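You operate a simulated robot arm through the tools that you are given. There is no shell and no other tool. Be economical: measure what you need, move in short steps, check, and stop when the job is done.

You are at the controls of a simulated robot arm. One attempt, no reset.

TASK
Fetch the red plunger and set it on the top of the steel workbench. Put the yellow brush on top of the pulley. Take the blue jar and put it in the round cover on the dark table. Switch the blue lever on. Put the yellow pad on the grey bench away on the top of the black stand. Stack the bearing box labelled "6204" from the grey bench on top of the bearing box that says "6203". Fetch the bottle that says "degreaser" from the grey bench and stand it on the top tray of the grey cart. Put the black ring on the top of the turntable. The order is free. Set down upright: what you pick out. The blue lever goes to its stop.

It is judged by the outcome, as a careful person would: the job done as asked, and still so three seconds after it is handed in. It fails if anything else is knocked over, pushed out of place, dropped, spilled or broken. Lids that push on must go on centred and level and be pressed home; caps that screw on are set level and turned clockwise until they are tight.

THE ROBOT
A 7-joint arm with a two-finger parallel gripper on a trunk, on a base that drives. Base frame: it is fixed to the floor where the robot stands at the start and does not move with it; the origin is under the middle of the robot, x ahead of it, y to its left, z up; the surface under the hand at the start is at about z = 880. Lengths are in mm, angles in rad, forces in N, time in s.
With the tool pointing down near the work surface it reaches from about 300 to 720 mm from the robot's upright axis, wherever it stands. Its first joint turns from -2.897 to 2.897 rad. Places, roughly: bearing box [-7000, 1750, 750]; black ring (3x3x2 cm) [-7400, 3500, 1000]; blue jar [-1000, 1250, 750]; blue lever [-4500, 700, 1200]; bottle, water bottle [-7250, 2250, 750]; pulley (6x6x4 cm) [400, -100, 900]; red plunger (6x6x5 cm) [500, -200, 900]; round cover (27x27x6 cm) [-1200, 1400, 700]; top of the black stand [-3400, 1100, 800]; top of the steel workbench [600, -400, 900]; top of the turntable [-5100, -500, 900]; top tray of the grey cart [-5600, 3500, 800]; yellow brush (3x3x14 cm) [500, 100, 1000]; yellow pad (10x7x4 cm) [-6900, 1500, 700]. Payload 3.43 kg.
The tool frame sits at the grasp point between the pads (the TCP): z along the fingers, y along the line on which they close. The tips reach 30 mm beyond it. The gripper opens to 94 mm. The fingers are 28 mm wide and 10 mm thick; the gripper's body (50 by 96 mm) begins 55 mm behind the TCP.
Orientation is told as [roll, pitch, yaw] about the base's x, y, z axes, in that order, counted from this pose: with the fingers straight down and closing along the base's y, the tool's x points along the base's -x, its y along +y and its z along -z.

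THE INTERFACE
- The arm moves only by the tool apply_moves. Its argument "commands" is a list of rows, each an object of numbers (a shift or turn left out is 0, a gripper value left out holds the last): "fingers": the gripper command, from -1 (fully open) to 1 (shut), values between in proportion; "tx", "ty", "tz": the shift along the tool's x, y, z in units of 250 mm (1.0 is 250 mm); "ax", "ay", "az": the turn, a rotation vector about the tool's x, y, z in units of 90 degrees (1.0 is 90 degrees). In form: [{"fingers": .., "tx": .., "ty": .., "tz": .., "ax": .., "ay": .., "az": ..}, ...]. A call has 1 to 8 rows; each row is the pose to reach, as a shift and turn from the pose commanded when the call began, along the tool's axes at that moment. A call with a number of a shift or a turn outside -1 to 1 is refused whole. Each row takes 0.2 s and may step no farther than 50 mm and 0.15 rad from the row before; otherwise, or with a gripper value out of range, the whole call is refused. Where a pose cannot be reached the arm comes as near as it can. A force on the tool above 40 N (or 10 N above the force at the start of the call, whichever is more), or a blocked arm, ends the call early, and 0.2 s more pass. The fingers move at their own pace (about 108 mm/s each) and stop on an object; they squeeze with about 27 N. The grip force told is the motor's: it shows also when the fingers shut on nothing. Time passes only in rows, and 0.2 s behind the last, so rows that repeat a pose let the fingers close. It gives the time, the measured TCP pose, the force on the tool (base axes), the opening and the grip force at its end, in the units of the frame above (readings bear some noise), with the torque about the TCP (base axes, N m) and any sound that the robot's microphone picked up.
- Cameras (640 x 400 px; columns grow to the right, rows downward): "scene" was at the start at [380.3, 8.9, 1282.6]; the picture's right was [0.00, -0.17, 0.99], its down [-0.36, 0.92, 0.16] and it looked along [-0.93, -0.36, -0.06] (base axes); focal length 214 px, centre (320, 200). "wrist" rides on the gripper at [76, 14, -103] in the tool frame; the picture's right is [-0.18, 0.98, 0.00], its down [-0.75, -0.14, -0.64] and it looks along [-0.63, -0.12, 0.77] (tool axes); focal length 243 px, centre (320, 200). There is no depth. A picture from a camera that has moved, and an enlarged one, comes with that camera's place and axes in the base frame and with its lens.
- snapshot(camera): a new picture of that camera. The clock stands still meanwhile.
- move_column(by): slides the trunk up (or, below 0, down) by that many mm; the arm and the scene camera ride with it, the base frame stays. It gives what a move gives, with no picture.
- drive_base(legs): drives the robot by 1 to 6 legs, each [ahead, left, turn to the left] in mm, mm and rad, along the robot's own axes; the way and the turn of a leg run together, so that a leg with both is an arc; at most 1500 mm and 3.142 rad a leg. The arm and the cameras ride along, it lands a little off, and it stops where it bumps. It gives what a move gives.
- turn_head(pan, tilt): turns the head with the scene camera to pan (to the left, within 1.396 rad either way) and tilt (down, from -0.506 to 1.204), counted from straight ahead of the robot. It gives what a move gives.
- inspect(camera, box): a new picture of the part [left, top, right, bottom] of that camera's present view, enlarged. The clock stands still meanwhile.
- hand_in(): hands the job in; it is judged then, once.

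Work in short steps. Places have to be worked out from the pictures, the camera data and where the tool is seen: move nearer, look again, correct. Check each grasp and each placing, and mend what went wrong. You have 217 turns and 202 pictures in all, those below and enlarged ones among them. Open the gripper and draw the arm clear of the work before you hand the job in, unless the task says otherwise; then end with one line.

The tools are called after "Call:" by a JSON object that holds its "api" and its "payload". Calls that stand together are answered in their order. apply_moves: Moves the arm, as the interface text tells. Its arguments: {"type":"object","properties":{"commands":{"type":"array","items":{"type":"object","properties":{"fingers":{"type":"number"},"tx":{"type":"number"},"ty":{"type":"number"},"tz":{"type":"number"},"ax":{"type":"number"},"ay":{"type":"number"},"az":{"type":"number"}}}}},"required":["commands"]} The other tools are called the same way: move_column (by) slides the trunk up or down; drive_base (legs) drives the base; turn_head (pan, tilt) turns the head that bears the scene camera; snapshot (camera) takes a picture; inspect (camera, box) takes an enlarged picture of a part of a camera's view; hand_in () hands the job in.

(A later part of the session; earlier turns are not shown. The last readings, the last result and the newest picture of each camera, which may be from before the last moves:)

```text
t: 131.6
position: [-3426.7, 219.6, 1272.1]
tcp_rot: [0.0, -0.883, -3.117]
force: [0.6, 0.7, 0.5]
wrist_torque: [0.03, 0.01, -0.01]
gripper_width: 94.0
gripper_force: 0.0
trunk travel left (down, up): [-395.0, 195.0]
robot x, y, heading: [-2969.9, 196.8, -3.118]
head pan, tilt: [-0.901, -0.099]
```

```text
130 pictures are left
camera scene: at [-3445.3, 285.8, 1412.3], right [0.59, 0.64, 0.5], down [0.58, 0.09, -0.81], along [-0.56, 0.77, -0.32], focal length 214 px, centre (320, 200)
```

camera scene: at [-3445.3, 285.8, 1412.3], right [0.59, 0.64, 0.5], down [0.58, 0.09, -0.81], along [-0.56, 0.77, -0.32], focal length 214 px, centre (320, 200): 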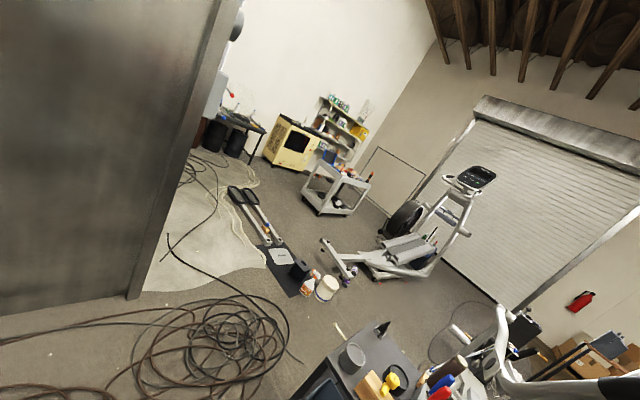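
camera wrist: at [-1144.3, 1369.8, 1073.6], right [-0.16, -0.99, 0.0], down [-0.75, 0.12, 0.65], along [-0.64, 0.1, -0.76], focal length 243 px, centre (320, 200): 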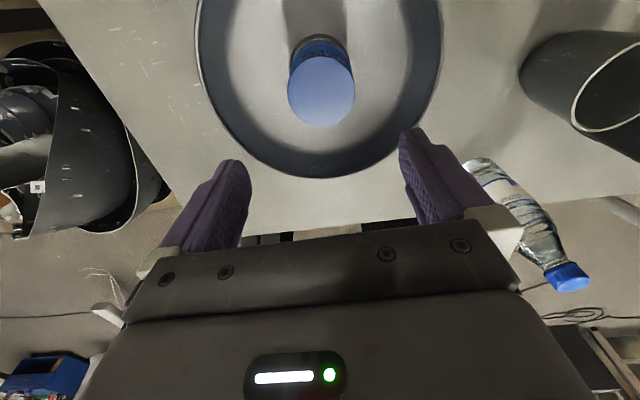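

The lever box is on the outer +y side of the shed at about (-4565, 700, 1225). I drive around to a place facing that wall at about (-4350, 1350).

Call:
{"api": "drive_base", "payload": {"legs": [[0, 0, -1.571], [0, 990, 0], [1150, 0, 0], [0, 400, 0]]}}

Call:
{"api": "turn_head", "payload": {"pan": 1.2, "tilt": 0.0}}

Call:
{"api": "snapshot", "payload": {"camera": "scene"}}

Call:
{"api": "turn_head", "payload": {"pan": -1.2, "tilt": 0.0}}

Call:
{"api": "snapshot", "payload": {"camera": "scene"}}

```text
t: 148.2
position: [-4294.7, 1814.5, 1273.1]
tcp_rot: [-0.002, -0.886, 1.55]
force: [-0.3, 0.1, -0.1]
wrist_torque: [-0.05, 0.0, -0.04]
gripper_width: 93.9
gripper_force: 0.0
trunk travel left (down, up): [-395.0, 195.0]
robot x, y, heading: [-4336.9, 1355.6, 1.553]
head pan, tilt: [-0.901, -0.099]
```

```text
t: 150.2
position: [-4294.1, 1814.2, 1272.7]
tcp_rot: [0.0, -0.884, 1.548]
force: [-0.3, -0.8, 0.0]
wrist_torque: [0.0, 0.03, 0.02]
gripper_width: 94.2
gripper_force: 0.0
trunk travel left (down, up): [-395.0, 195.0]
robot x, y, heading: [-4341.7, 1352.2, 1.552]
head pan, tilt: [1.201, 0.0]
```

```text
129 pictures are left
camera scene: at [-4377.9, 1809.5, 1419.0], right [0.38, 0.71, -0.59], down [-0.01, -0.63, -0.77], along [-0.93, 0.3, -0.23], focal length 214 px, centre (320, 200)
```

scene: 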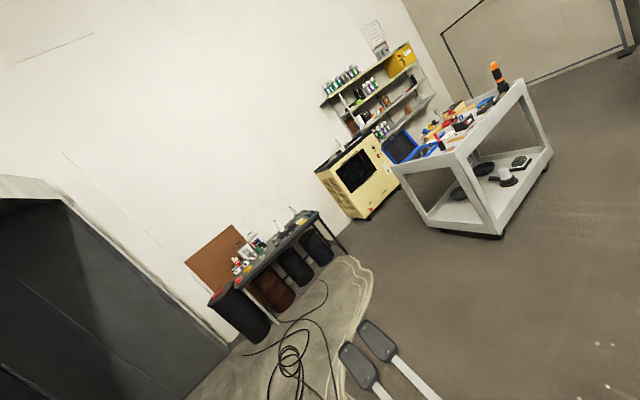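

```text
t: 152.4
position: [-4294.6, 1814.8, 1272.2]
tcp_rot: [0.001, -0.884, 1.549]
force: [-0.1, -0.3, 0.0]
wrist_torque: [-0.01, -0.01, -0.03]
gripper_width: 93.8
gripper_force: 0.1
trunk travel left (down, up): [-395.0, 195.0]
robot x, y, heading: [-4339.3, 1354.5, 1.548]
head pan, tilt: [-1.201, 0.0]
```

```text
128 pictures are left
camera scene: at [-4210.1, 1805.7, 1419.1], right [0.35, -0.73, 0.59], down [-0.01, -0.63, -0.77], along [0.94, 0.26, -0.23], focal length 214 px, centre (320, 200)
```

scene: 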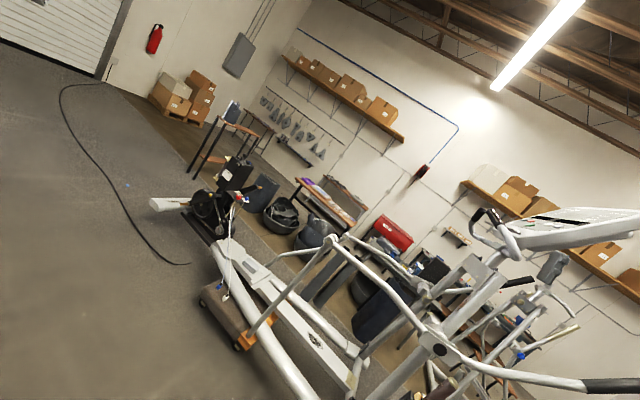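

The way is clear. Now I turn to face the shed side (-y) and look at the lever.

Call:
{"api": "drive_base", "payload": {"legs": [[0, 0, 1.571], [0, 0, 1.575]]}}

Call:
{"api": "turn_head", "payload": {"pan": 0, "tilt": -0.4}}

Call:
{"api": "snapshot", "payload": {"camera": "scene"}}

```text
t: 160.4
position: [-4369.4, 894.9, 1273.2]
tcp_rot: [0.0, -0.883, -1.576]
force: [-0.7, -0.4, 0.3]
wrist_torque: [-0.02, -0.04, -0.01]
gripper_width: 94.2
gripper_force: 0.0
trunk travel left (down, up): [-395.0, 195.0]
robot x, y, heading: [-4335.6, 1354.8, -1.582]
head pan, tilt: [-1.201, 0.0]
```

```text
t: 161.8
position: [-4370.2, 894.1, 1272.3]
tcp_rot: [0.001, -0.883, -1.573]
force: [0.8, 0.6, 0.4]
wrist_torque: [0.0, 0.03, -0.01]
gripper_width: 94.0
gripper_force: 0.0
trunk travel left (down, up): [-395.0, 195.0]
robot x, y, heading: [-4336.3, 1355.5, -1.574]
head pan, tilt: [0.0, -0.4]
```

```text
127 pictures are left
camera scene: at [-4369.9, 846.8, 1418.9], right [-1.0, 0.01, 0.0], down [0.0, 0.28, -0.96], along [-0.01, -0.96, -0.28], focal length 214 px, centre (320, 200)
```

scene: 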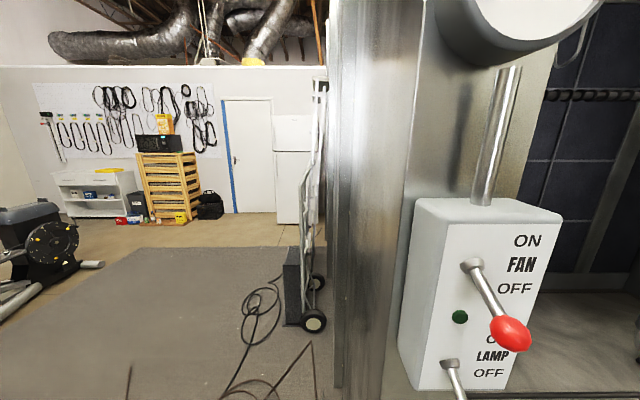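

A switch box: red lever FAN, and below it the LAMP lever (blue, presumably). I lower the trunk for a better view.

Call:
{"api": "move_column", "payload": {"by": -180}}

Call:
{"api": "snapshot", "payload": {"camera": "scene"}}

Call:
{"api": "snapshot", "payload": {"camera": "wrist"}}

```text
t: 163.8
position: [-4370.3, 895.2, 1092.4]
tcp_rot: [-0.002, -0.886, -1.575]
force: [0.0, 0.2, -0.2]
wrist_torque: [-0.04, 0.02, 0.01]
gripper_width: 94.0
gripper_force: 0.1
trunk travel left (down, up): [-215.0, 375.0]
robot x, y, heading: [-4336.6, 1357.8, -1.577]
head pan, tilt: [0.0, -0.4]
```

```text
126 pictures are left
camera scene: at [-4369.8, 846.9, 1239.1], right [-1.0, 0.0, 0.0], down [0.0, 0.28, -0.96], along [0.0, -0.96, -0.28], focal length 214 px, centre (320, 200)
```

scene: 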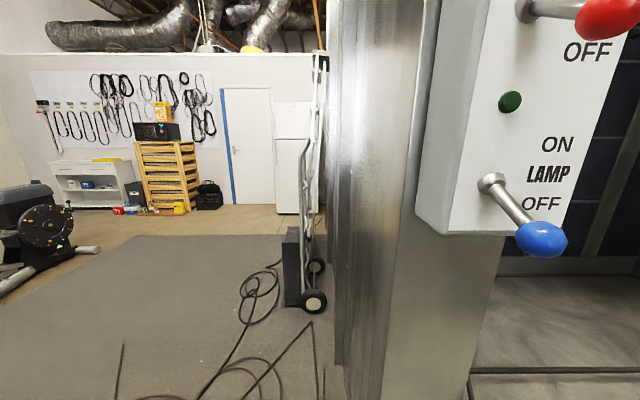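

```text
125 pictures are left
camera wrist: at [-4356.0, 1023.5, 1100.1], right [0.98, -0.12, 0.14], down [-0.14, 0.02, 0.99], along [-0.12, -0.99, 0.0], focal length 243 px, centre (320, 200)
```

wrist: 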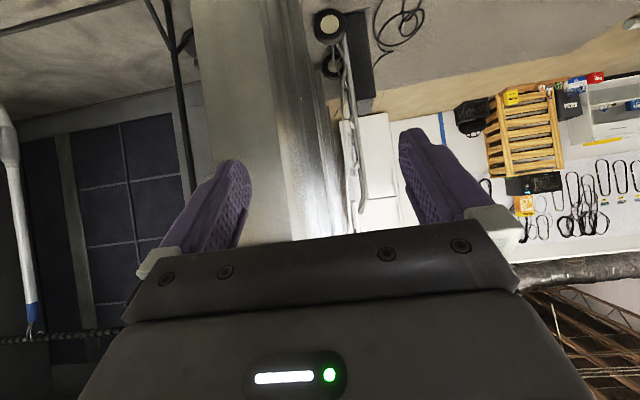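

The blue LAMP lever: pivot ≈(-4498, 690, 1206), knob ≈(-4498, 734, 1182), pointing down = OFF. I close the fingers, level the hand toward -y, and bring it in front of and below the knob, to lift it.

Call:
{"api": "apply_moves", "payload": {"commands": [{"fingers": 1, "tx": -0.078, "ty": -0.102, "tz": 0.034, "ay": -0.088}, {"tx": -0.156, "ty": -0.205, "tz": 0.069, "ay": -0.175}, {"tx": -0.233, "ty": -0.307, "tz": 0.103, "ay": -0.262}, {"tx": -0.311, "ty": -0.41, "tz": 0.138, "ay": -0.35}, {"tx": -0.389, "ty": -0.512, "tz": 0.172, "ay": -0.437}]}}

Call:
{"api": "turn_head", "payload": {"pan": 0, "tilt": 0.6}}

Call:
{"api": "snapshot", "payload": {"camera": "scene"}}

Call:
{"api": "snapshot", "payload": {"camera": "wrist"}}

```text
t: 165.0
position: [-4498.7, 799.8, 1142.6]
tcp_rot: [3.054, -1.568, 1.652]
force: [0.7, -0.4, 0.7]
wrist_torque: [0.01, 0.04, 0.02]
gripper_width: 0.0
gripper_force: 26.6
trunk travel left (down, up): [-215.0, 375.0]
robot x, y, heading: [-4335.7, 1355.6, -1.576]
head pan, tilt: [0.0, -0.4]
```

```text
t: 166.3
position: [-4498.7, 802.1, 1140.5]
tcp_rot: [-0.293, -1.568, -1.283]
force: [-0.1, 0.0, 0.8]
wrist_torque: [0.0, -0.05, -0.01]
gripper_width: 0.2
gripper_force: 27.2
trunk travel left (down, up): [-215.0, 375.0]
robot x, y, heading: [-4337.5, 1354.6, -1.575]
head pan, tilt: [0.0, 0.6]
```

```text
124 pictures are left
camera scene: at [-4498.1, 841.0, 1196.1], right [-1.0, 0.0, 0.0], down [0.0, 0.57, -0.82], along [0.0, -0.82, -0.57], focal length 214 px, centre (320, 200)
```

scene: 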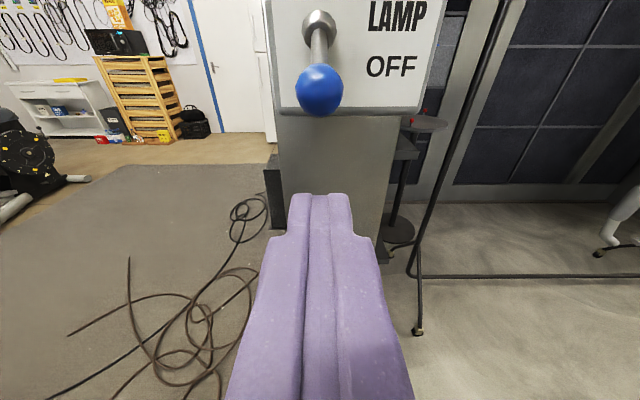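

```text
123 pictures are left
camera wrist: at [-4484.8, 904.3, 1066.7], right [0.98, 0.0, 0.18], down [-0.14, 0.64, 0.75], along [-0.12, -0.77, 0.63], focal length 243 px, centre (320, 200)
```

wrist: 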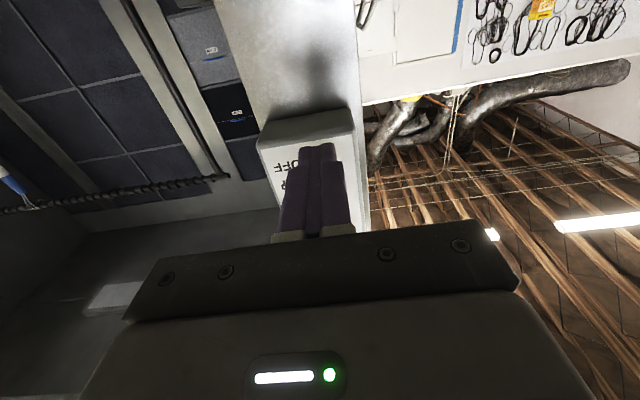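

The knob is straight above the finger line. I slide 65 mm forward under it, then lift in 8 mm steps.

Call:
{"api": "apply_moves", "payload": {"commands": [{"tz": 0.13}, {"tz": 0.26}]}}

Call:
{"api": "apply_moves", "payload": {"commands": [{"tx": -0.032}, {"tx": -0.064}, {"tx": -0.096}, {"tx": -0.128}, {"tx": -0.16}, {"tx": -0.192}, {"tx": -0.212}]}}

Call:
{"api": "snapshot", "payload": {"camera": "scene"}}

```text
t: 166.9
position: [-4499.4, 734.6, 1140.9]
tcp_rot: [-0.335, -1.569, -1.239]
force: [-0.6, -0.8, -0.2]
wrist_torque: [0.0, 0.03, -0.01]
gripper_width: 0.4
gripper_force: 27.5
trunk travel left (down, up): [-215.0, 375.0]
robot x, y, heading: [-4337.5, 1354.1, -1.573]
head pan, tilt: [0.0, 0.6]
```

```text
t: 168.5
position: [-4498.3, 735.9, 1193.8]
tcp_rot: [-0.051, -1.568, -1.525]
force: [0.4, 0.7, -5.4]
wrist_torque: [0.13, 0.04, -0.05]
gripper_width: 0.1
gripper_force: 26.9
trunk travel left (down, up): [-215.0, 375.0]
robot x, y, heading: [-4335.1, 1353.9, -1.572]
head pan, tilt: [0.0, 0.6]
heard: click
```

```text
122 pictures are left
camera scene: at [-4498.1, 775.5, 1246.8], right [-1.0, 0.0, 0.0], down [0.0, 0.57, -0.82], along [0.0, -0.82, -0.57], focal length 214 px, centre (320, 200)
```

scene: 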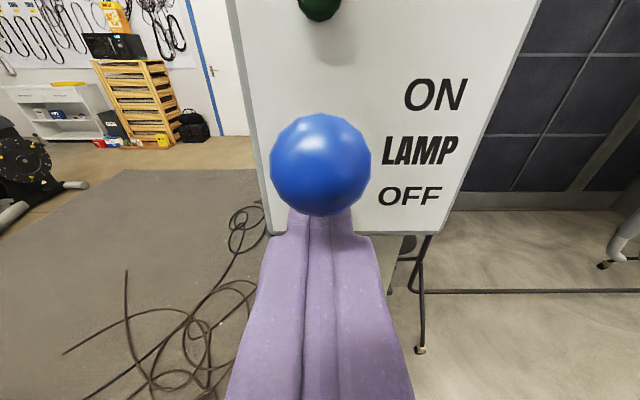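

A click was heard; the lever is moving up. I continue lifting until the stop is felt.

Call:
{"api": "apply_moves", "payload": {"commands": [{"tx": -0.02}, {"tx": -0.04}, {"tx": -0.06}, {"tx": -0.08}, {"tx": -0.1}, {"tx": -0.12}, {"tx": -0.14}]}}

Call:
{"api": "snapshot", "payload": {"camera": "scene"}}

```text
t: 169.1
position: [-4499.3, 737.7, 1194.7]
tcp_rot: [0.202, -1.55, -1.777]
force: [0.5, 4.5, -4.8]
wrist_torque: [0.07, -0.01, 0.07]
gripper_width: 0.0
gripper_force: 27.9
trunk travel left (down, up): [-215.0, 375.0]
robot x, y, heading: [-4337.2, 1354.3, -1.576]
head pan, tilt: [0.0, 0.6]
stopped in row 2: the force on the tool passed its limit at 44 N (the readings are from after the stop); the commanded pose is now the measured one
```

```text
121 pictures are left
camera scene: at [-4498.0, 777.4, 1249.4], right [-1.0, 0.0, 0.0], down [0.01, 0.58, -0.81], along [0.0, -0.81, -0.58], focal length 214 px, centre (320, 200)
```

scene: 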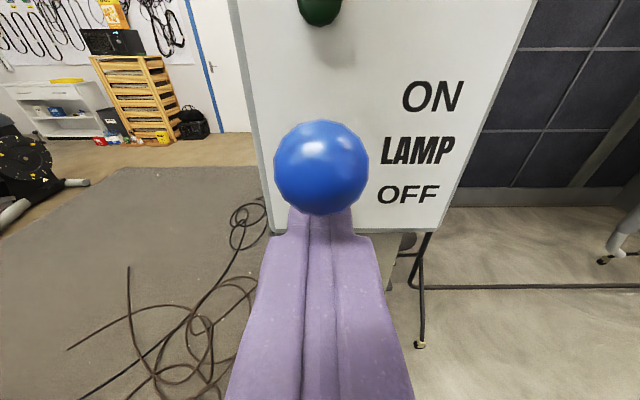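

The knob is now at z≈1226, above the pivot, and the stop was felt: LAMP is ON. I drop the hand slightly, back away and check.

Call:
{"api": "apply_moves", "payload": {"commands": [{"tx": 0.06}, {"tx": 0.08, "tz": -0.15}, {"tx": 0.08, "tz": -0.33}, {"tx": 0.08, "tz": -0.5}]}}

Call:
{"api": "snapshot", "payload": {"camera": "scene"}}

```text
t: 170.1
position: [-4495.0, 864.2, 1177.4]
tcp_rot: [0.201, -1.554, -1.774]
force: [0.5, 0.4, 0.3]
wrist_torque: [0.04, 0.0, 0.01]
gripper_width: 0.1
gripper_force: 26.5
trunk travel left (down, up): [-215.0, 375.0]
robot x, y, heading: [-4335.2, 1359.7, -1.575]
head pan, tilt: [0.0, 0.6]
```

```text
120 pictures are left
camera scene: at [-4495.2, 903.6, 1232.0], right [-1.0, 0.0, 0.0], down [0.01, 0.58, -0.82], along [0.0, -0.82, -0.58], focal length 214 px, centre (320, 200)
```

scene: 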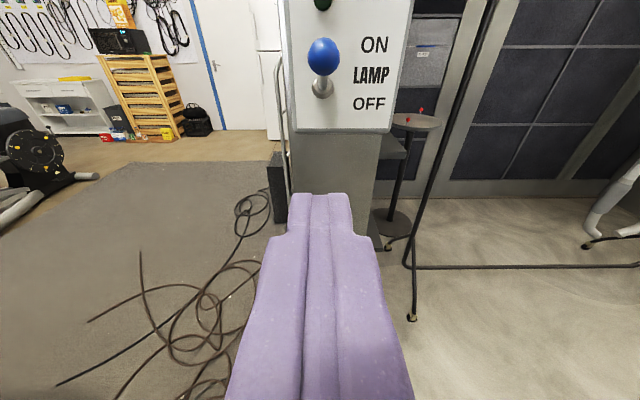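

The lever is up at ON. Now to the grey bench: I raise the trunk, tip the hand partly down, turn to face -x and drive along y≈1250.

Call:
{"api": "apply_moves", "payload": {"commands": [{"tz": -0.1, "ay": 0.088, "fingers": -1}, {"tz": -0.2, "ay": 0.176}, {"tz": -0.2, "ay": 0.264}, {"tz": -0.2, "ay": 0.352}, {"tz": -0.2, "ay": 0.44}, {"tz": -0.2, "ay": 0.528}, {"tz": -0.2, "ay": 0.616}]}}

Call:
{"api": "move_column", "payload": {"by": 150}}

Call:
{"api": "drive_base", "payload": {"legs": [[0, 0, -1.571], [1000, 0, 0], [900, 0, 0]]}}

Call:
{"api": "turn_head", "payload": {"pan": 0, "tilt": -0.4}}

Call:
{"api": "snapshot", "payload": {"camera": "scene"}}

```text
t: 171.7
position: [-4498.1, 911.6, 1177.8]
tcp_rot: [0.002, -0.588, -1.579]
force: [0.1, 1.0, 0.1]
wrist_torque: [-0.03, -0.02, -0.01]
gripper_width: 94.1
gripper_force: 0.0
out of reach, approached as far as the arm can: row 2
trunk travel left (down, up): [-215.0, 375.0]
robot x, y, heading: [-4335.4, 1354.1, -1.572]
head pan, tilt: [0.0, 0.6]
```

```text
t: 173.4
position: [-4497.5, 912.7, 1327.1]
tcp_rot: [0.002, -0.586, -1.578]
force: [0.1, -1.0, 0.2]
wrist_torque: [0.01, -0.02, -0.02]
gripper_width: 93.9
gripper_force: 0.0
trunk travel left (down, up): [-365.0, 225.0]
robot x, y, heading: [-4334.9, 1352.0, -1.577]
head pan, tilt: [0.0, 0.6]
```

```text
t: 186.6
position: [-6664.6, 1480.2, 1326.9]
tcp_rot: [0.003, -0.588, -3.115]
force: [0.4, 0.6, -0.7]
wrist_torque: [-0.02, -0.05, 0.0]
gripper_width: 94.0
gripper_force: 0.1
trunk travel left (down, up): [-365.0, 225.0]
robot x, y, heading: [-6216.1, 1332.8, -3.11]
head pan, tilt: [0.0, 0.6]
```

```text
t: 187.9
position: [-6663.2, 1479.1, 1326.6]
tcp_rot: [0.004, -0.588, -3.117]
force: [0.5, -0.1, -0.6]
wrist_torque: [0.03, -0.01, 0.03]
gripper_width: 94.1
gripper_force: 0.0
trunk travel left (down, up): [-365.0, 225.0]
robot x, y, heading: [-6213.9, 1329.0, -3.114]
head pan, tilt: [0.0, -0.4]
```

```text
119 pictures are left
camera scene: at [-6750.5, 1476.5, 1453.2], right [-0.03, 1.0, 0.0], down [0.55, 0.01, -0.83], along [-0.83, -0.03, -0.55], focal length 214 px, centre (320, 200)
```

scene: 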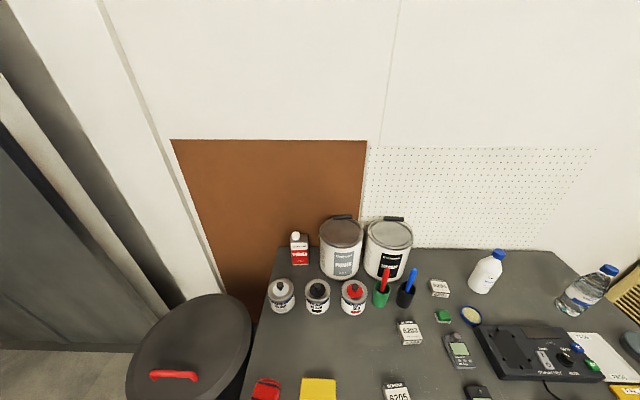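

A clear view of the bench. I zoom in to read the labels.

Call:
{"api": "inspect", "payload": {"camera": "scene", "box": [360, 240, 520, 400]}}

Call:
{"api": "inspect", "payload": {"camera": "scene", "box": [500, 230, 640, 400]}}

Call:
{"api": "turn_head", "payload": {"pan": 0, "tilt": 0.3}}

Call:
{"api": "snapshot", "payload": {"camera": "scene"}}

```text
2.50 times, centred on (440, 320) of scene
camera zoom: at [-6750.5, 1476.5, 1453.2], right [-0.03, 1.0, 0.0], down [0.55, 0.01, -0.83], along [-0.83, -0.03, -0.55], focal length 536 px, centre (20, -100)
```

zoom: 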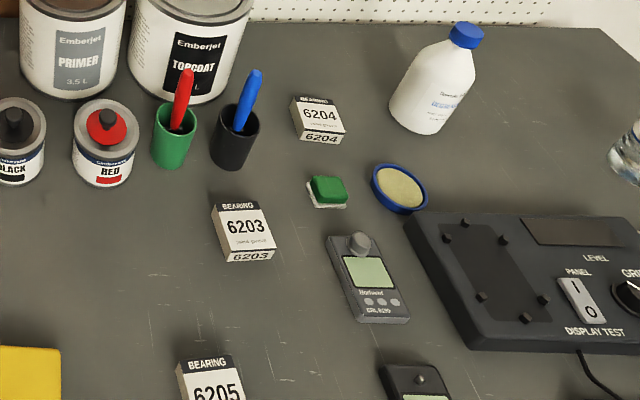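

```text
2.35 times, centred on (570, 315) of scene
camera zoom: at [-6750.5, 1476.5, 1453.2], right [-0.03, 1.0, 0.0], down [0.55, 0.01, -0.83], along [-0.83, -0.03, -0.55], focal length 505 px, centre (-268, -71)
```

zoom: 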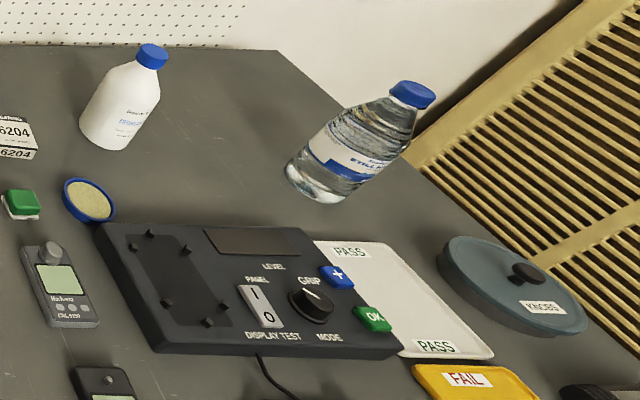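

```text
t: 189.0
position: [-6663.4, 1478.7, 1328.1]
tcp_rot: [0.004, -0.587, -3.114]
force: [-1.1, 0.4, 0.9]
wrist_torque: [0.0, -0.05, -0.02]
gripper_width: 93.9
gripper_force: 0.1
trunk travel left (down, up): [-365.0, 225.0]
robot x, y, heading: [-6214.9, 1333.3, -3.114]
head pan, tilt: [0.0, 0.3]
```

```text
116 pictures are left
camera scene: at [-6711.1, 1477.5, 1402.8], right [-0.03, 1.0, 0.0], down [0.96, 0.03, -0.28], along [-0.28, -0.01, -0.96], focal length 214 px, centre (320, 200)
```

scene: 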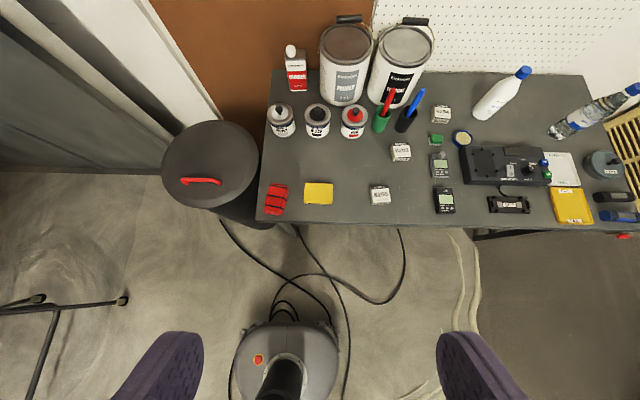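

Everything on the bench is reachable from one stance near (-6580, 1850): 6204 ≈(-7217, 1880), 6203 ≈(-7065, 1730), bottle ≈(-7240, 2049), pad ≈(-6914, 1464). I slide there.

Call:
{"api": "drive_base", "payload": {"legs": [[0, -530, 0], [365, 0, 0]]}}

Call:
{"api": "apply_moves", "payload": {"commands": [{"ay": 0.08}, {"ay": 0.16}, {"ay": 0.24}, {"ay": 0.32}, {"ay": 0.374}]}}

Call:
{"api": "turn_head", "payload": {"pan": 0, "tilt": -0.1}}

Call:
{"api": "snapshot", "payload": {"camera": "scene"}}

Call:
{"api": "snapshot", "payload": {"camera": "wrist"}}

```text
t: 194.0
position: [-7038.0, 2001.3, 1327.9]
tcp_rot: [0.004, -0.587, -3.117]
force: [-0.5, -0.7, 0.2]
wrist_torque: [0.02, -0.02, 0.01]
gripper_width: 93.7
gripper_force: 0.0
trunk travel left (down, up): [-365.0, 225.0]
robot x, y, heading: [-6588.6, 1852.4, -3.119]
head pan, tilt: [0.0, 0.3]
```

```text
t: 195.2
position: [-7038.2, 2003.1, 1327.9]
tcp_rot: [0.004, 0.004, -3.116]
force: [0.0, 0.2, -0.8]
wrist_torque: [0.0, -0.01, -0.02]
gripper_width: 93.8
gripper_force: 0.1
trunk travel left (down, up): [-365.0, 225.0]
robot x, y, heading: [-6593.3, 1853.6, -3.119]
head pan, tilt: [0.0, 0.3]
```

```text
t: 196.0
position: [-7036.4, 2002.3, 1327.7]
tcp_rot: [0.003, 0.0, -3.116]
force: [-0.2, 0.3, 0.3]
wrist_torque: [0.02, 0.02, 0.03]
gripper_width: 93.9
gripper_force: 0.1
trunk travel left (down, up): [-365.0, 225.0]
robot x, y, heading: [-6585.8, 1852.3, -3.112]
head pan, tilt: [0.0, -0.099]
```

```text
115 pictures are left
camera scene: at [-7154.7, 1997.7, 1370.1], right [-0.03, 1.0, 0.0], down [0.99, 0.03, -0.1], along [-0.1, -0.01, -1.0], focal length 214 px, centre (320, 200)
```

scene: 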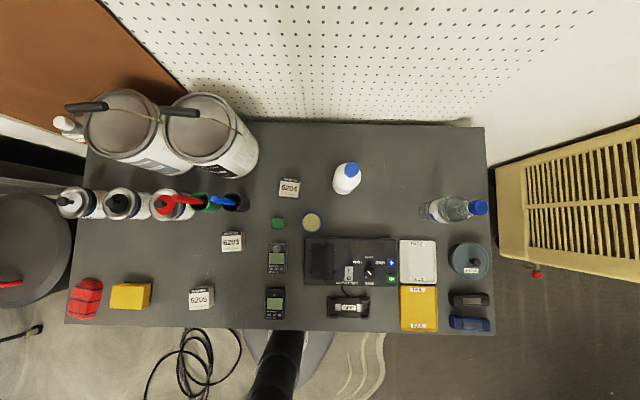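

```text
114 pictures are left
camera wrist: at [-6960.7, 1991.0, 1431.4], right [-0.16, -0.99, 0.0], down [-0.76, 0.12, 0.64], along [-0.63, 0.1, -0.77], focal length 243 px, centre (320, 200)
```

wrist: 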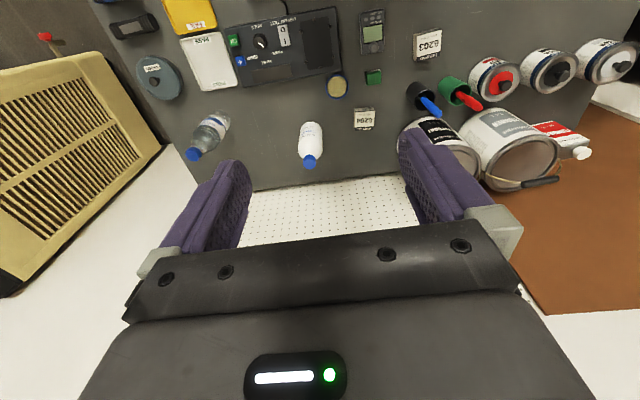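

From overhead: 6204 at (-7246, 1903), 6203 at (-7094, 1753), each about 55 mm. I lower the trunk and bring the hand above 6204.

Call:
{"api": "move_column", "payload": {"by": -290}}

Call:
{"api": "apply_moves", "payload": {"commands": [{"tx": -0.17, "ty": 0.074}, {"tx": -0.34, "ty": 0.149}, {"tx": -0.51, "ty": 0.223}, {"tx": -0.68, "ty": 0.298}, {"tx": -0.848, "ty": 0.372}, {"tx": -0.848, "ty": 0.372, "tz": 0.18}, {"tx": -0.848, "ty": 0.372, "tz": 0.36}]}}

Call:
{"api": "turn_head", "payload": {"pan": 0, "tilt": 0.4}}

Call:
{"api": "snapshot", "payload": {"camera": "scene"}}

Call:
{"api": "snapshot", "payload": {"camera": "wrist"}}

```text
t: 199.0
position: [-7036.4, 2001.2, 1037.8]
tcp_rot: [0.004, 0.0, -3.115]
force: [0.1, -0.2, 0.3]
wrist_torque: [0.0, -0.01, -0.03]
gripper_width: 94.0
gripper_force: 0.1
trunk travel left (down, up): [-75.0, 515.0]
robot x, y, heading: [-6589.4, 1858.2, -3.113]
head pan, tilt: [0.0, -0.099]
```

```text
t: 200.6
position: [-7245.2, 1901.5, 947.5]
tcp_rot: [0.004, 0.002, -3.116]
force: [-0.2, 0.0, -0.1]
wrist_torque: [0.0, 0.04, 0.01]
gripper_width: 94.0
gripper_force: 0.0
trunk travel left (down, up): [-75.0, 515.0]
robot x, y, heading: [-6587.9, 1854.8, -3.116]
head pan, tilt: [0.0, -0.099]
```

```text
t: 201.5
position: [-7244.2, 1902.0, 948.2]
tcp_rot: [0.005, 0.001, -3.116]
force: [0.4, 0.2, -0.4]
wrist_torque: [0.03, 0.0, 0.04]
gripper_width: 94.2
gripper_force: 0.2
trunk travel left (down, up): [-75.0, 515.0]
robot x, y, heading: [-6585.7, 1853.4, -3.112]
head pan, tilt: [0.0, 0.4]
```

```text
113 pictures are left
camera scene: at [-7317.6, 1899.4, 984.9], right [-0.03, 1.0, 0.0], down [0.92, 0.03, 0.39], along [0.39, 0.01, -0.92], focal length 214 px, centre (320, 200)
```

scene: 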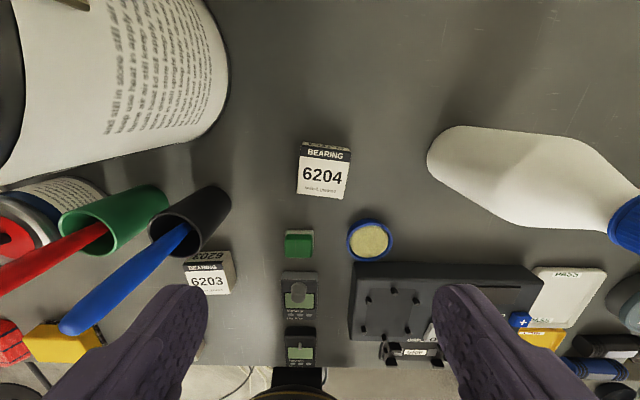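

```text
112 pictures are left
camera wrist: at [-7169.3, 1891.6, 1051.8], right [-0.16, -0.99, 0.0], down [-0.76, 0.12, 0.64], along [-0.63, 0.1, -0.77], focal length 243 px, centre (320, 200)
```

wrist: 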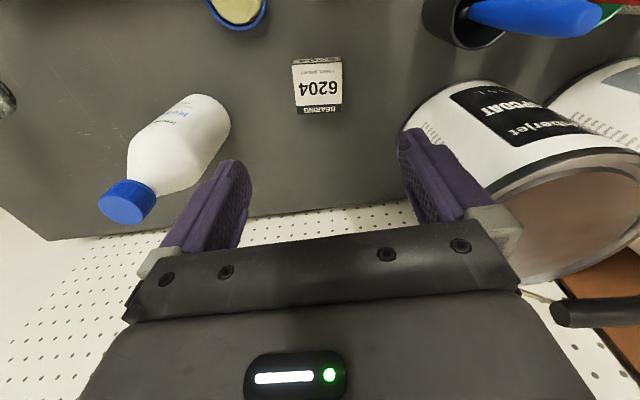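

6204: centre ≈(-7248, 1906), top z≈736. I go down to z≈765 with a slight twist to line up, then look.

Call:
{"api": "apply_moves", "payload": {"commands": [{"tx": -0.008, "ty": -0.008, "tz": 0.19, "az": 0.02}, {"tx": -0.016, "ty": -0.016, "tz": 0.38, "az": 0.036}, {"tx": -0.016, "ty": -0.016, "tz": 0.57, "az": 0.036}, {"tx": -0.016, "ty": -0.016, "tz": 0.73, "az": 0.036}]}}

Call:
{"api": "snapshot", "payload": {"camera": "scene"}}

Call:
{"api": "snapshot", "payload": {"camera": "wrist"}}

```text
t: 202.5
position: [-7251.5, 1906.7, 766.6]
tcp_rot: [0.004, 0.0, 3.109]
force: [-0.6, 0.0, 0.5]
wrist_torque: [-0.03, 0.04, 0.02]
gripper_width: 94.1
gripper_force: 0.0
trunk travel left (down, up): [-75.0, 515.0]
robot x, y, heading: [-6591.6, 1852.4, -3.117]
head pan, tilt: [0.0, 0.4]
```

```text
111 pictures are left
camera scene: at [-7323.8, 1908.2, 803.1], right [0.03, 1.0, 0.0], down [0.92, -0.03, 0.39], along [0.39, -0.01, -0.92], focal length 214 px, centre (320, 200)
```

scene: 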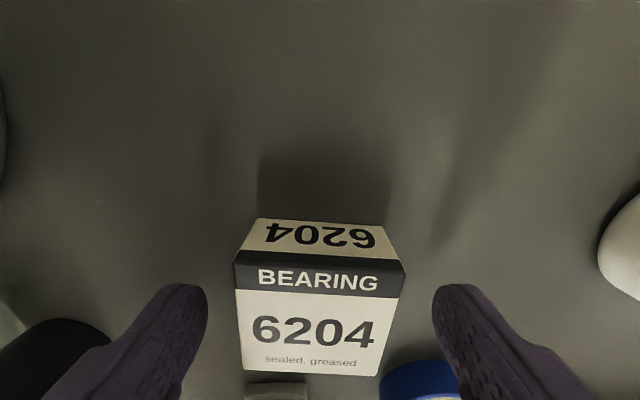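

```text
110 pictures are left
camera wrist: at [-7176.3, 1891.9, 869.9], right [-0.21, -0.98, 0.0], down [-0.75, 0.17, 0.64], along [-0.63, 0.14, -0.77], focal length 243 px, centre (320, 200)
```

wrist: 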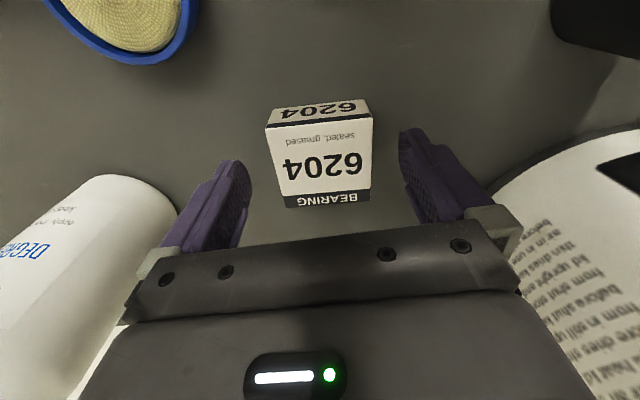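

Box centre (-7245, 1905), top ≈741. I correct 6 mm, lower to z≈747 and close.

Call:
{"api": "apply_moves", "payload": {"commands": [{"tx": 0.026, "ty": 0.006, "tz": 0.04, "az": 0.03}, {"tx": 0.026, "ty": 0.006, "tz": 0.078, "az": 0.03}, {"tx": 0.026, "ty": 0.006, "tz": 0.078, "az": 0.03, "fingers": -0.4}, {"tx": 0.026, "ty": 0.006, "tz": 0.078, "az": 0.03, "fingers": 0}, {"tx": 0.026, "ty": 0.006, "tz": 0.078, "az": 0.03, "fingers": 1}, {"tx": 0.026, "ty": 0.006, "tz": 0.078, "az": 0.03, "fingers": 1}]}}

Call:
{"api": "apply_moves", "payload": {"commands": [{"tz": -0.04}, {"tz": -0.16}, {"tz": -0.34}, {"tz": -0.52}, {"tz": -0.6}]}}

Call:
{"api": "snapshot", "payload": {"camera": "scene"}}

Call:
{"api": "snapshot", "payload": {"camera": "wrist"}}

```text
t: 204.0
position: [-7244.3, 1906.6, 749.5]
tcp_rot: [0.001, -0.003, 3.063]
force: [6.7, -1.9, 15.9]
wrist_torque: [0.43, -0.45, -0.25]
gripper_width: 60.1
gripper_force: 27.7
trunk travel left (down, up): [-75.0, 515.0]
robot x, y, heading: [-6589.3, 1852.6, -3.114]
head pan, tilt: [0.0, 0.4]
stopped in row 6: the force on the tool passed its limit at 41 N (the readings are from after the stop); the commanded pose is now the measured one
```

```text
t: 205.2
position: [-7245.0, 1903.5, 898.0]
tcp_rot: [0.0, -0.001, 3.064]
force: [0.7, 0.2, -0.5]
wrist_torque: [-0.03, -0.02, 0.0]
gripper_width: 60.3
gripper_force: 26.8
trunk travel left (down, up): [-75.0, 515.0]
robot x, y, heading: [-6587.8, 1852.9, -3.112]
head pan, tilt: [0.0, 0.4]
```

```text
109 pictures are left
camera scene: at [-7317.0, 1908.4, 934.7], right [0.08, 1.0, 0.0], down [0.92, -0.07, 0.39], along [0.39, -0.03, -0.92], focal length 214 px, centre (320, 200)
```

scene: 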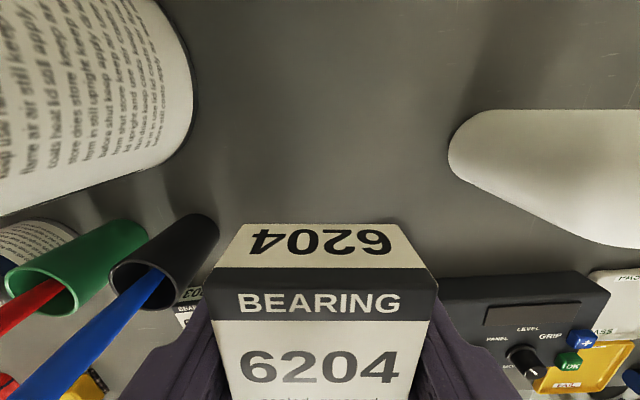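

```text
108 pictures are left
camera wrist: at [-7170.5, 1884.9, 1001.2], right [-0.26, -0.97, 0.0], down [-0.74, 0.2, 0.64], along [-0.62, 0.17, -0.77], focal length 243 px, centre (320, 200)
```

wrist: 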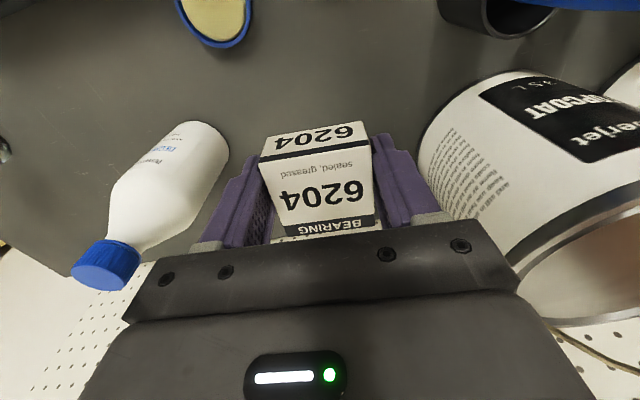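

Gripped and lifted cleanly. I raise a bit more and carry it above 6203.

Call:
{"api": "apply_moves", "payload": {"commands": [{"tz": -0.18}, {"tx": 0.13, "ty": 0.11, "tz": -0.24}, {"tx": 0.26, "ty": 0.22, "tz": -0.24}, {"tx": 0.39, "ty": 0.33, "tz": -0.24}, {"tx": 0.52, "ty": 0.44, "tz": -0.24}, {"tx": 0.652, "ty": 0.552, "tz": -0.24}]}}

Call:
{"api": "snapshot", "payload": {"camera": "scene"}}

Call:
{"api": "snapshot", "payload": {"camera": "wrist"}}

```text
t: 206.6
position: [-7093.9, 1758.1, 959.7]
tcp_rot: [0.001, 0.0, 3.063]
force: [0.1, -0.2, -2.1]
wrist_torque: [-0.05, 0.04, 0.05]
gripper_width: 60.0
gripper_force: 27.5
trunk travel left (down, up): [-75.0, 515.0]
robot x, y, heading: [-6585.1, 1852.6, -3.12]
head pan, tilt: [0.0, 0.4]
```

```text
107 pictures are left
camera scene: at [-7165.9, 1761.3, 995.5], right [0.08, 1.0, 0.0], down [0.92, -0.07, 0.39], along [0.39, -0.03, -0.92], focal length 214 px, centre (320, 200)
```

scene: 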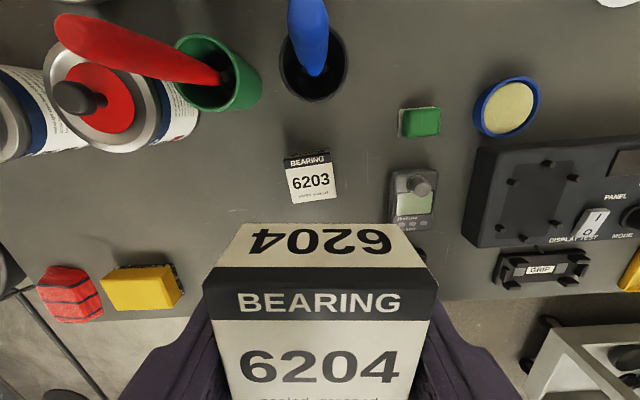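

```text
106 pictures are left
camera wrist: at [-7019.3, 1737.7, 1062.0], right [-0.26, -0.97, 0.0], down [-0.74, 0.2, 0.64], along [-0.62, 0.17, -0.77], focal length 243 px, centre (320, 200)
```

wrist: 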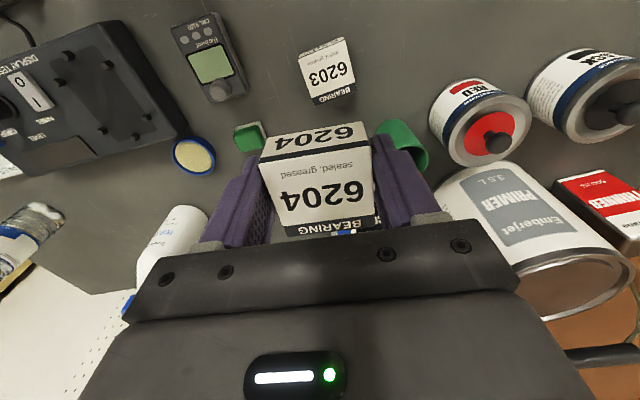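

6203 is centred at (-7089, 1745), turned about 8° from my hand. I align (shift and twist) and descend to ~25 mm above.

Call:
{"api": "apply_moves", "payload": {"commands": [{"tx": 0.013, "ty": 0.025, "az": -0.044, "tz": 0.1}, {"tx": 0.026, "ty": 0.049, "az": -0.087, "tz": 0.28}, {"tx": 0.026, "ty": 0.049, "az": -0.087, "tz": 0.46}, {"tx": 0.026, "ty": 0.049, "az": -0.087, "tz": 0.62}]}}

Call:
{"api": "snapshot", "payload": {"camera": "scene"}}

Call:
{"api": "snapshot", "payload": {"camera": "wrist"}}

```text
t: 207.6
position: [-7088.2, 1741.0, 802.3]
tcp_rot: [-0.001, -0.001, -3.082]
force: [-0.1, 0.4, -1.4]
wrist_torque: [0.04, 0.03, 0.01]
gripper_width: 59.8
gripper_force: 27.2
trunk travel left (down, up): [-75.0, 515.0]
robot x, y, heading: [-6588.9, 1852.5, -3.112]
head pan, tilt: [0.0, 0.4]
```

```text
105 pictures are left
camera scene: at [-7160.7, 1735.7, 840.1], right [-0.06, 1.0, 0.0], down [0.92, 0.05, 0.39], along [0.39, 0.02, -0.92], focal length 214 px, centre (320, 200)
```

scene: 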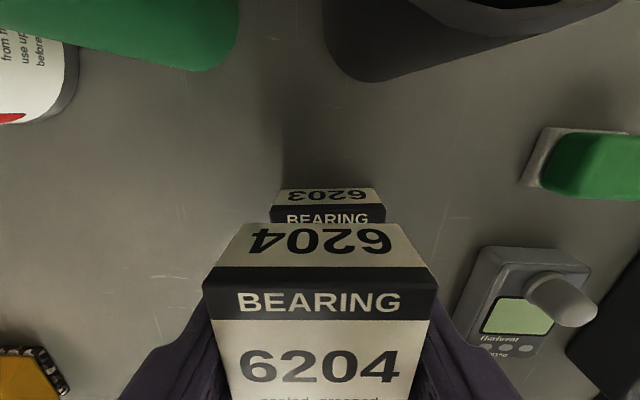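

```text
104 pictures are left
camera wrist: at [-7012.0, 1732.6, 906.5], right [-0.13, -0.99, 0.0], down [-0.76, 0.1, 0.64], along [-0.64, 0.08, -0.77], focal length 243 px, centre (320, 200)
```

wrist: 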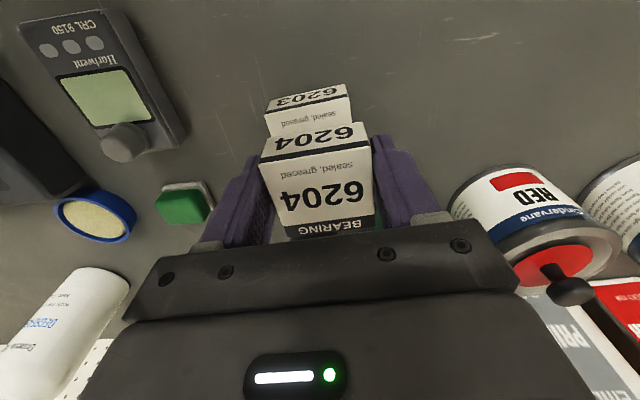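

The boxes are aligned in turn; the held one is ~4 mm too far out and ~3 mm to the side. I correct and lower in small steps to contact.

Call:
{"api": "apply_moves", "payload": {"commands": [{"tx": 0.016, "ty": -0.013, "tz": 0.016}, {"tx": 0.016, "ty": -0.013, "tz": 0.04}, {"tx": 0.016, "ty": -0.013, "tz": 0.06}]}}

Call:
{"api": "snapshot", "payload": {"camera": "scene"}}

Call:
{"api": "snapshot", "payload": {"camera": "wrist"}}

```text
t: 208.4
position: [-7084.4, 1746.4, 788.4]
tcp_rot: [0.002, -0.005, -3.084]
force: [0.9, -0.7, -0.9]
wrist_torque: [0.02, 0.0, 0.01]
gripper_width: 60.2
gripper_force: 27.0
trunk travel left (down, up): [-75.0, 515.0]
robot x, y, heading: [-6588.7, 1855.4, -3.12]
head pan, tilt: [0.0, 0.4]
```

```text
103 pictures are left
camera scene: at [-7156.7, 1740.8, 825.7], right [-0.06, 1.0, 0.0], down [0.92, 0.05, 0.39], along [0.39, 0.02, -0.92], focal length 214 px, centre (320, 200)
```

scene: 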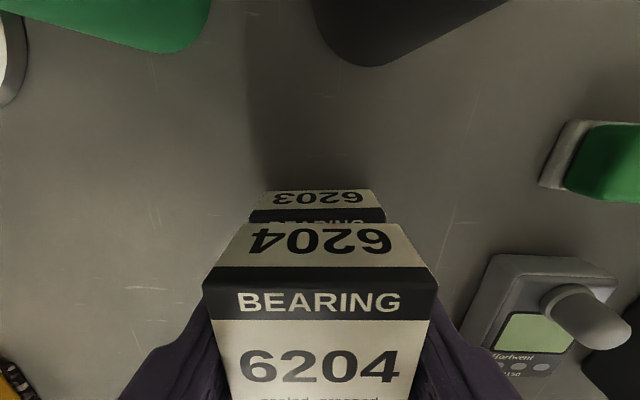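

```text
102 pictures are left
camera wrist: at [-7007.9, 1737.6, 892.1], right [-0.13, -0.99, 0.0], down [-0.76, 0.1, 0.64], along [-0.64, 0.08, -0.77], focal length 243 px, centre (320, 200)
```

wrist: 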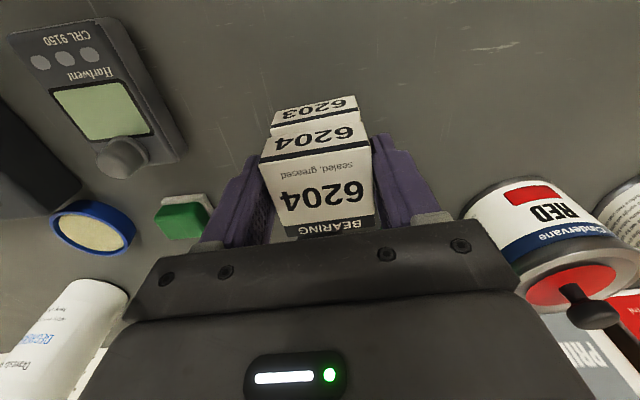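

Call:
{"api": "apply_moves", "payload": {"commands": [{"ty": 0.007, "tz": 0.012}, {"ty": 0.007, "tz": 0.02}]}}

Call:
{"api": "apply_moves", "payload": {"commands": [{"tz": 0.006}, {"tz": 0.012}]}}

Call:
{"api": "inspect", "payload": {"camera": "scene", "box": [180, 150, 460, 325]}}

Call:
{"api": "inspect", "payload": {"camera": "wrist", "box": [220, 70, 420, 250]}}

```text
t: 209.0
position: [-7083.9, 1744.1, 783.8]
tcp_rot: [-0.001, -0.003, -3.085]
force: [0.6, 0.5, -1.4]
wrist_torque: [-0.01, -0.02, -0.01]
gripper_width: 59.8
gripper_force: 27.2
trunk travel left (down, up): [-75.0, 515.0]
robot x, y, heading: [-6588.4, 1850.7, -3.114]
head pan, tilt: [0.0, 0.4]
```

```text
t: 209.6
position: [-7084.7, 1744.5, 780.1]
tcp_rot: [0.0, -0.002, -3.082]
force: [0.6, -0.8, -0.9]
wrist_torque: [0.0, 0.02, 0.01]
gripper_width: 60.0
gripper_force: 26.9
trunk travel left (down, up): [-75.0, 515.0]
robot x, y, heading: [-6590.1, 1855.9, -3.115]
head pan, tilt: [0.0, 0.4]
```

```text
2.29 times, centred on (320, 238) of scene
camera zoom: at [-7156.6, 1739.2, 817.0], right [-0.06, 1.0, 0.0], down [0.92, 0.05, 0.39], along [0.39, 0.02, -0.92], focal length 490 px, centre (320, 114)
```

zoom: 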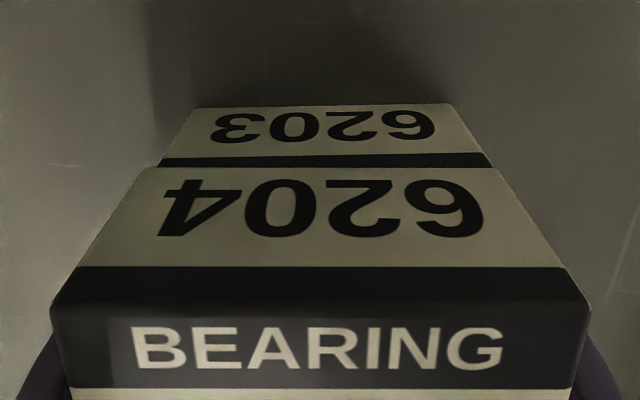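

```text
2.22 times, centred on (320, 160) of wrist
camera zoom: at [-7007.9, 1736.1, 883.5], right [-0.13, -0.99, 0.0], down [-0.76, 0.1, 0.64], along [-0.64, 0.08, -0.77], focal length 539 px, centre (320, 289)
```

zoom: 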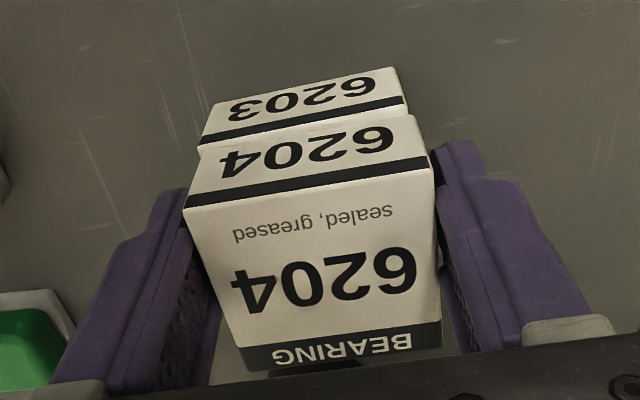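

Well aligned with only a small gap left. I continue down to contact.

Call:
{"api": "apply_moves", "payload": {"commands": [{"tz": 0.006}, {"tz": 0.012}]}}

Call:
{"api": "apply_moves", "payload": {"commands": [{"tz": 0.006}, {"tz": 0.012}]}}

```text
t: 210.2
position: [-7084.7, 1745.2, 778.1]
tcp_rot: [0.001, -0.008, -3.085]
force: [0.4, 0.0, 28.3]
wrist_torque: [0.02, 0.04, -0.01]
gripper_width: 60.5
gripper_force: 27.4
trunk travel left (down, up): [-75.0, 515.0]
robot x, y, heading: [-6589.5, 1854.2, -3.113]
head pan, tilt: [0.0, 0.4]
```

```text
t: 210.8
position: [-7083.7, 1745.2, 775.6]
tcp_rot: [0.002, -0.007, -3.083]
force: [-0.5, 0.1, 27.4]
wrist_torque: [0.03, 0.05, 0.0]
gripper_width: 60.3
gripper_force: 26.7
trunk travel left (down, up): [-75.0, 515.0]
robot x, y, heading: [-6590.6, 1852.3, -3.114]
head pan, tilt: [0.0, 0.4]
```

Contact. I relieve the push by 2 mm, open, and rise to check the stack.

Call:
{"api": "apply_moves", "payload": {"commands": [{"tz": -0.008}, {"tz": -0.008, "fingers": -0.45}, {"tz": -0.008, "fingers": -0.7}, {"tz": -0.02, "fingers": -1}, {"tz": -0.16}, {"tz": -0.34}, {"tz": -0.52}, {"tz": -0.7}]}}

Call:
{"api": "snapshot", "payload": {"camera": "scene"}}

Call:
{"api": "snapshot", "payload": {"camera": "wrist"}}

```text
t: 212.6
position: [-7083.3, 1744.6, 949.7]
tcp_rot: [0.001, -0.002, -3.082]
force: [0.1, -0.4, 0.3]
wrist_torque: [0.0, 0.01, 0.01]
gripper_width: 94.0
gripper_force: 0.1
trunk travel left (down, up): [-75.0, 515.0]
robot x, y, heading: [-6586.5, 1854.0, -3.112]
head pan, tilt: [0.0, 0.4]
```

```text
99 pictures are left
camera scene: at [-7155.5, 1738.9, 987.3], right [-0.06, 1.0, 0.0], down [0.92, 0.05, 0.39], along [0.39, 0.02, -0.92], focal length 214 px, centre (320, 200)
```

scene: 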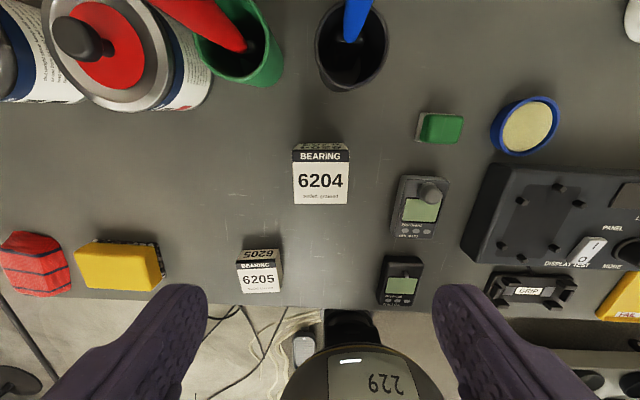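

```text
98 pictures are left
camera wrist: at [-7006.8, 1735.8, 1053.8], right [-0.13, -0.99, 0.0], down [-0.76, 0.1, 0.64], along [-0.64, 0.08, -0.77], focal length 243 px, centre (320, 200)
```

wrist: 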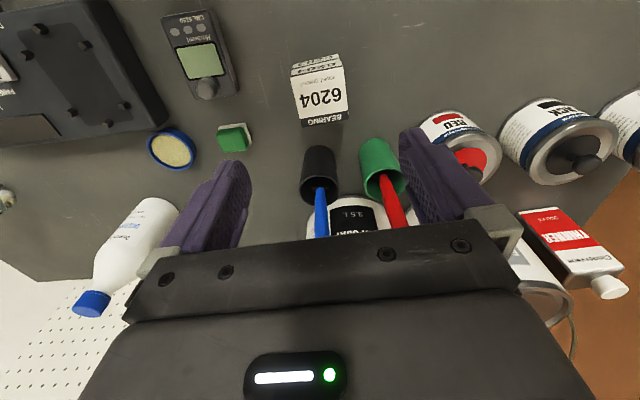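

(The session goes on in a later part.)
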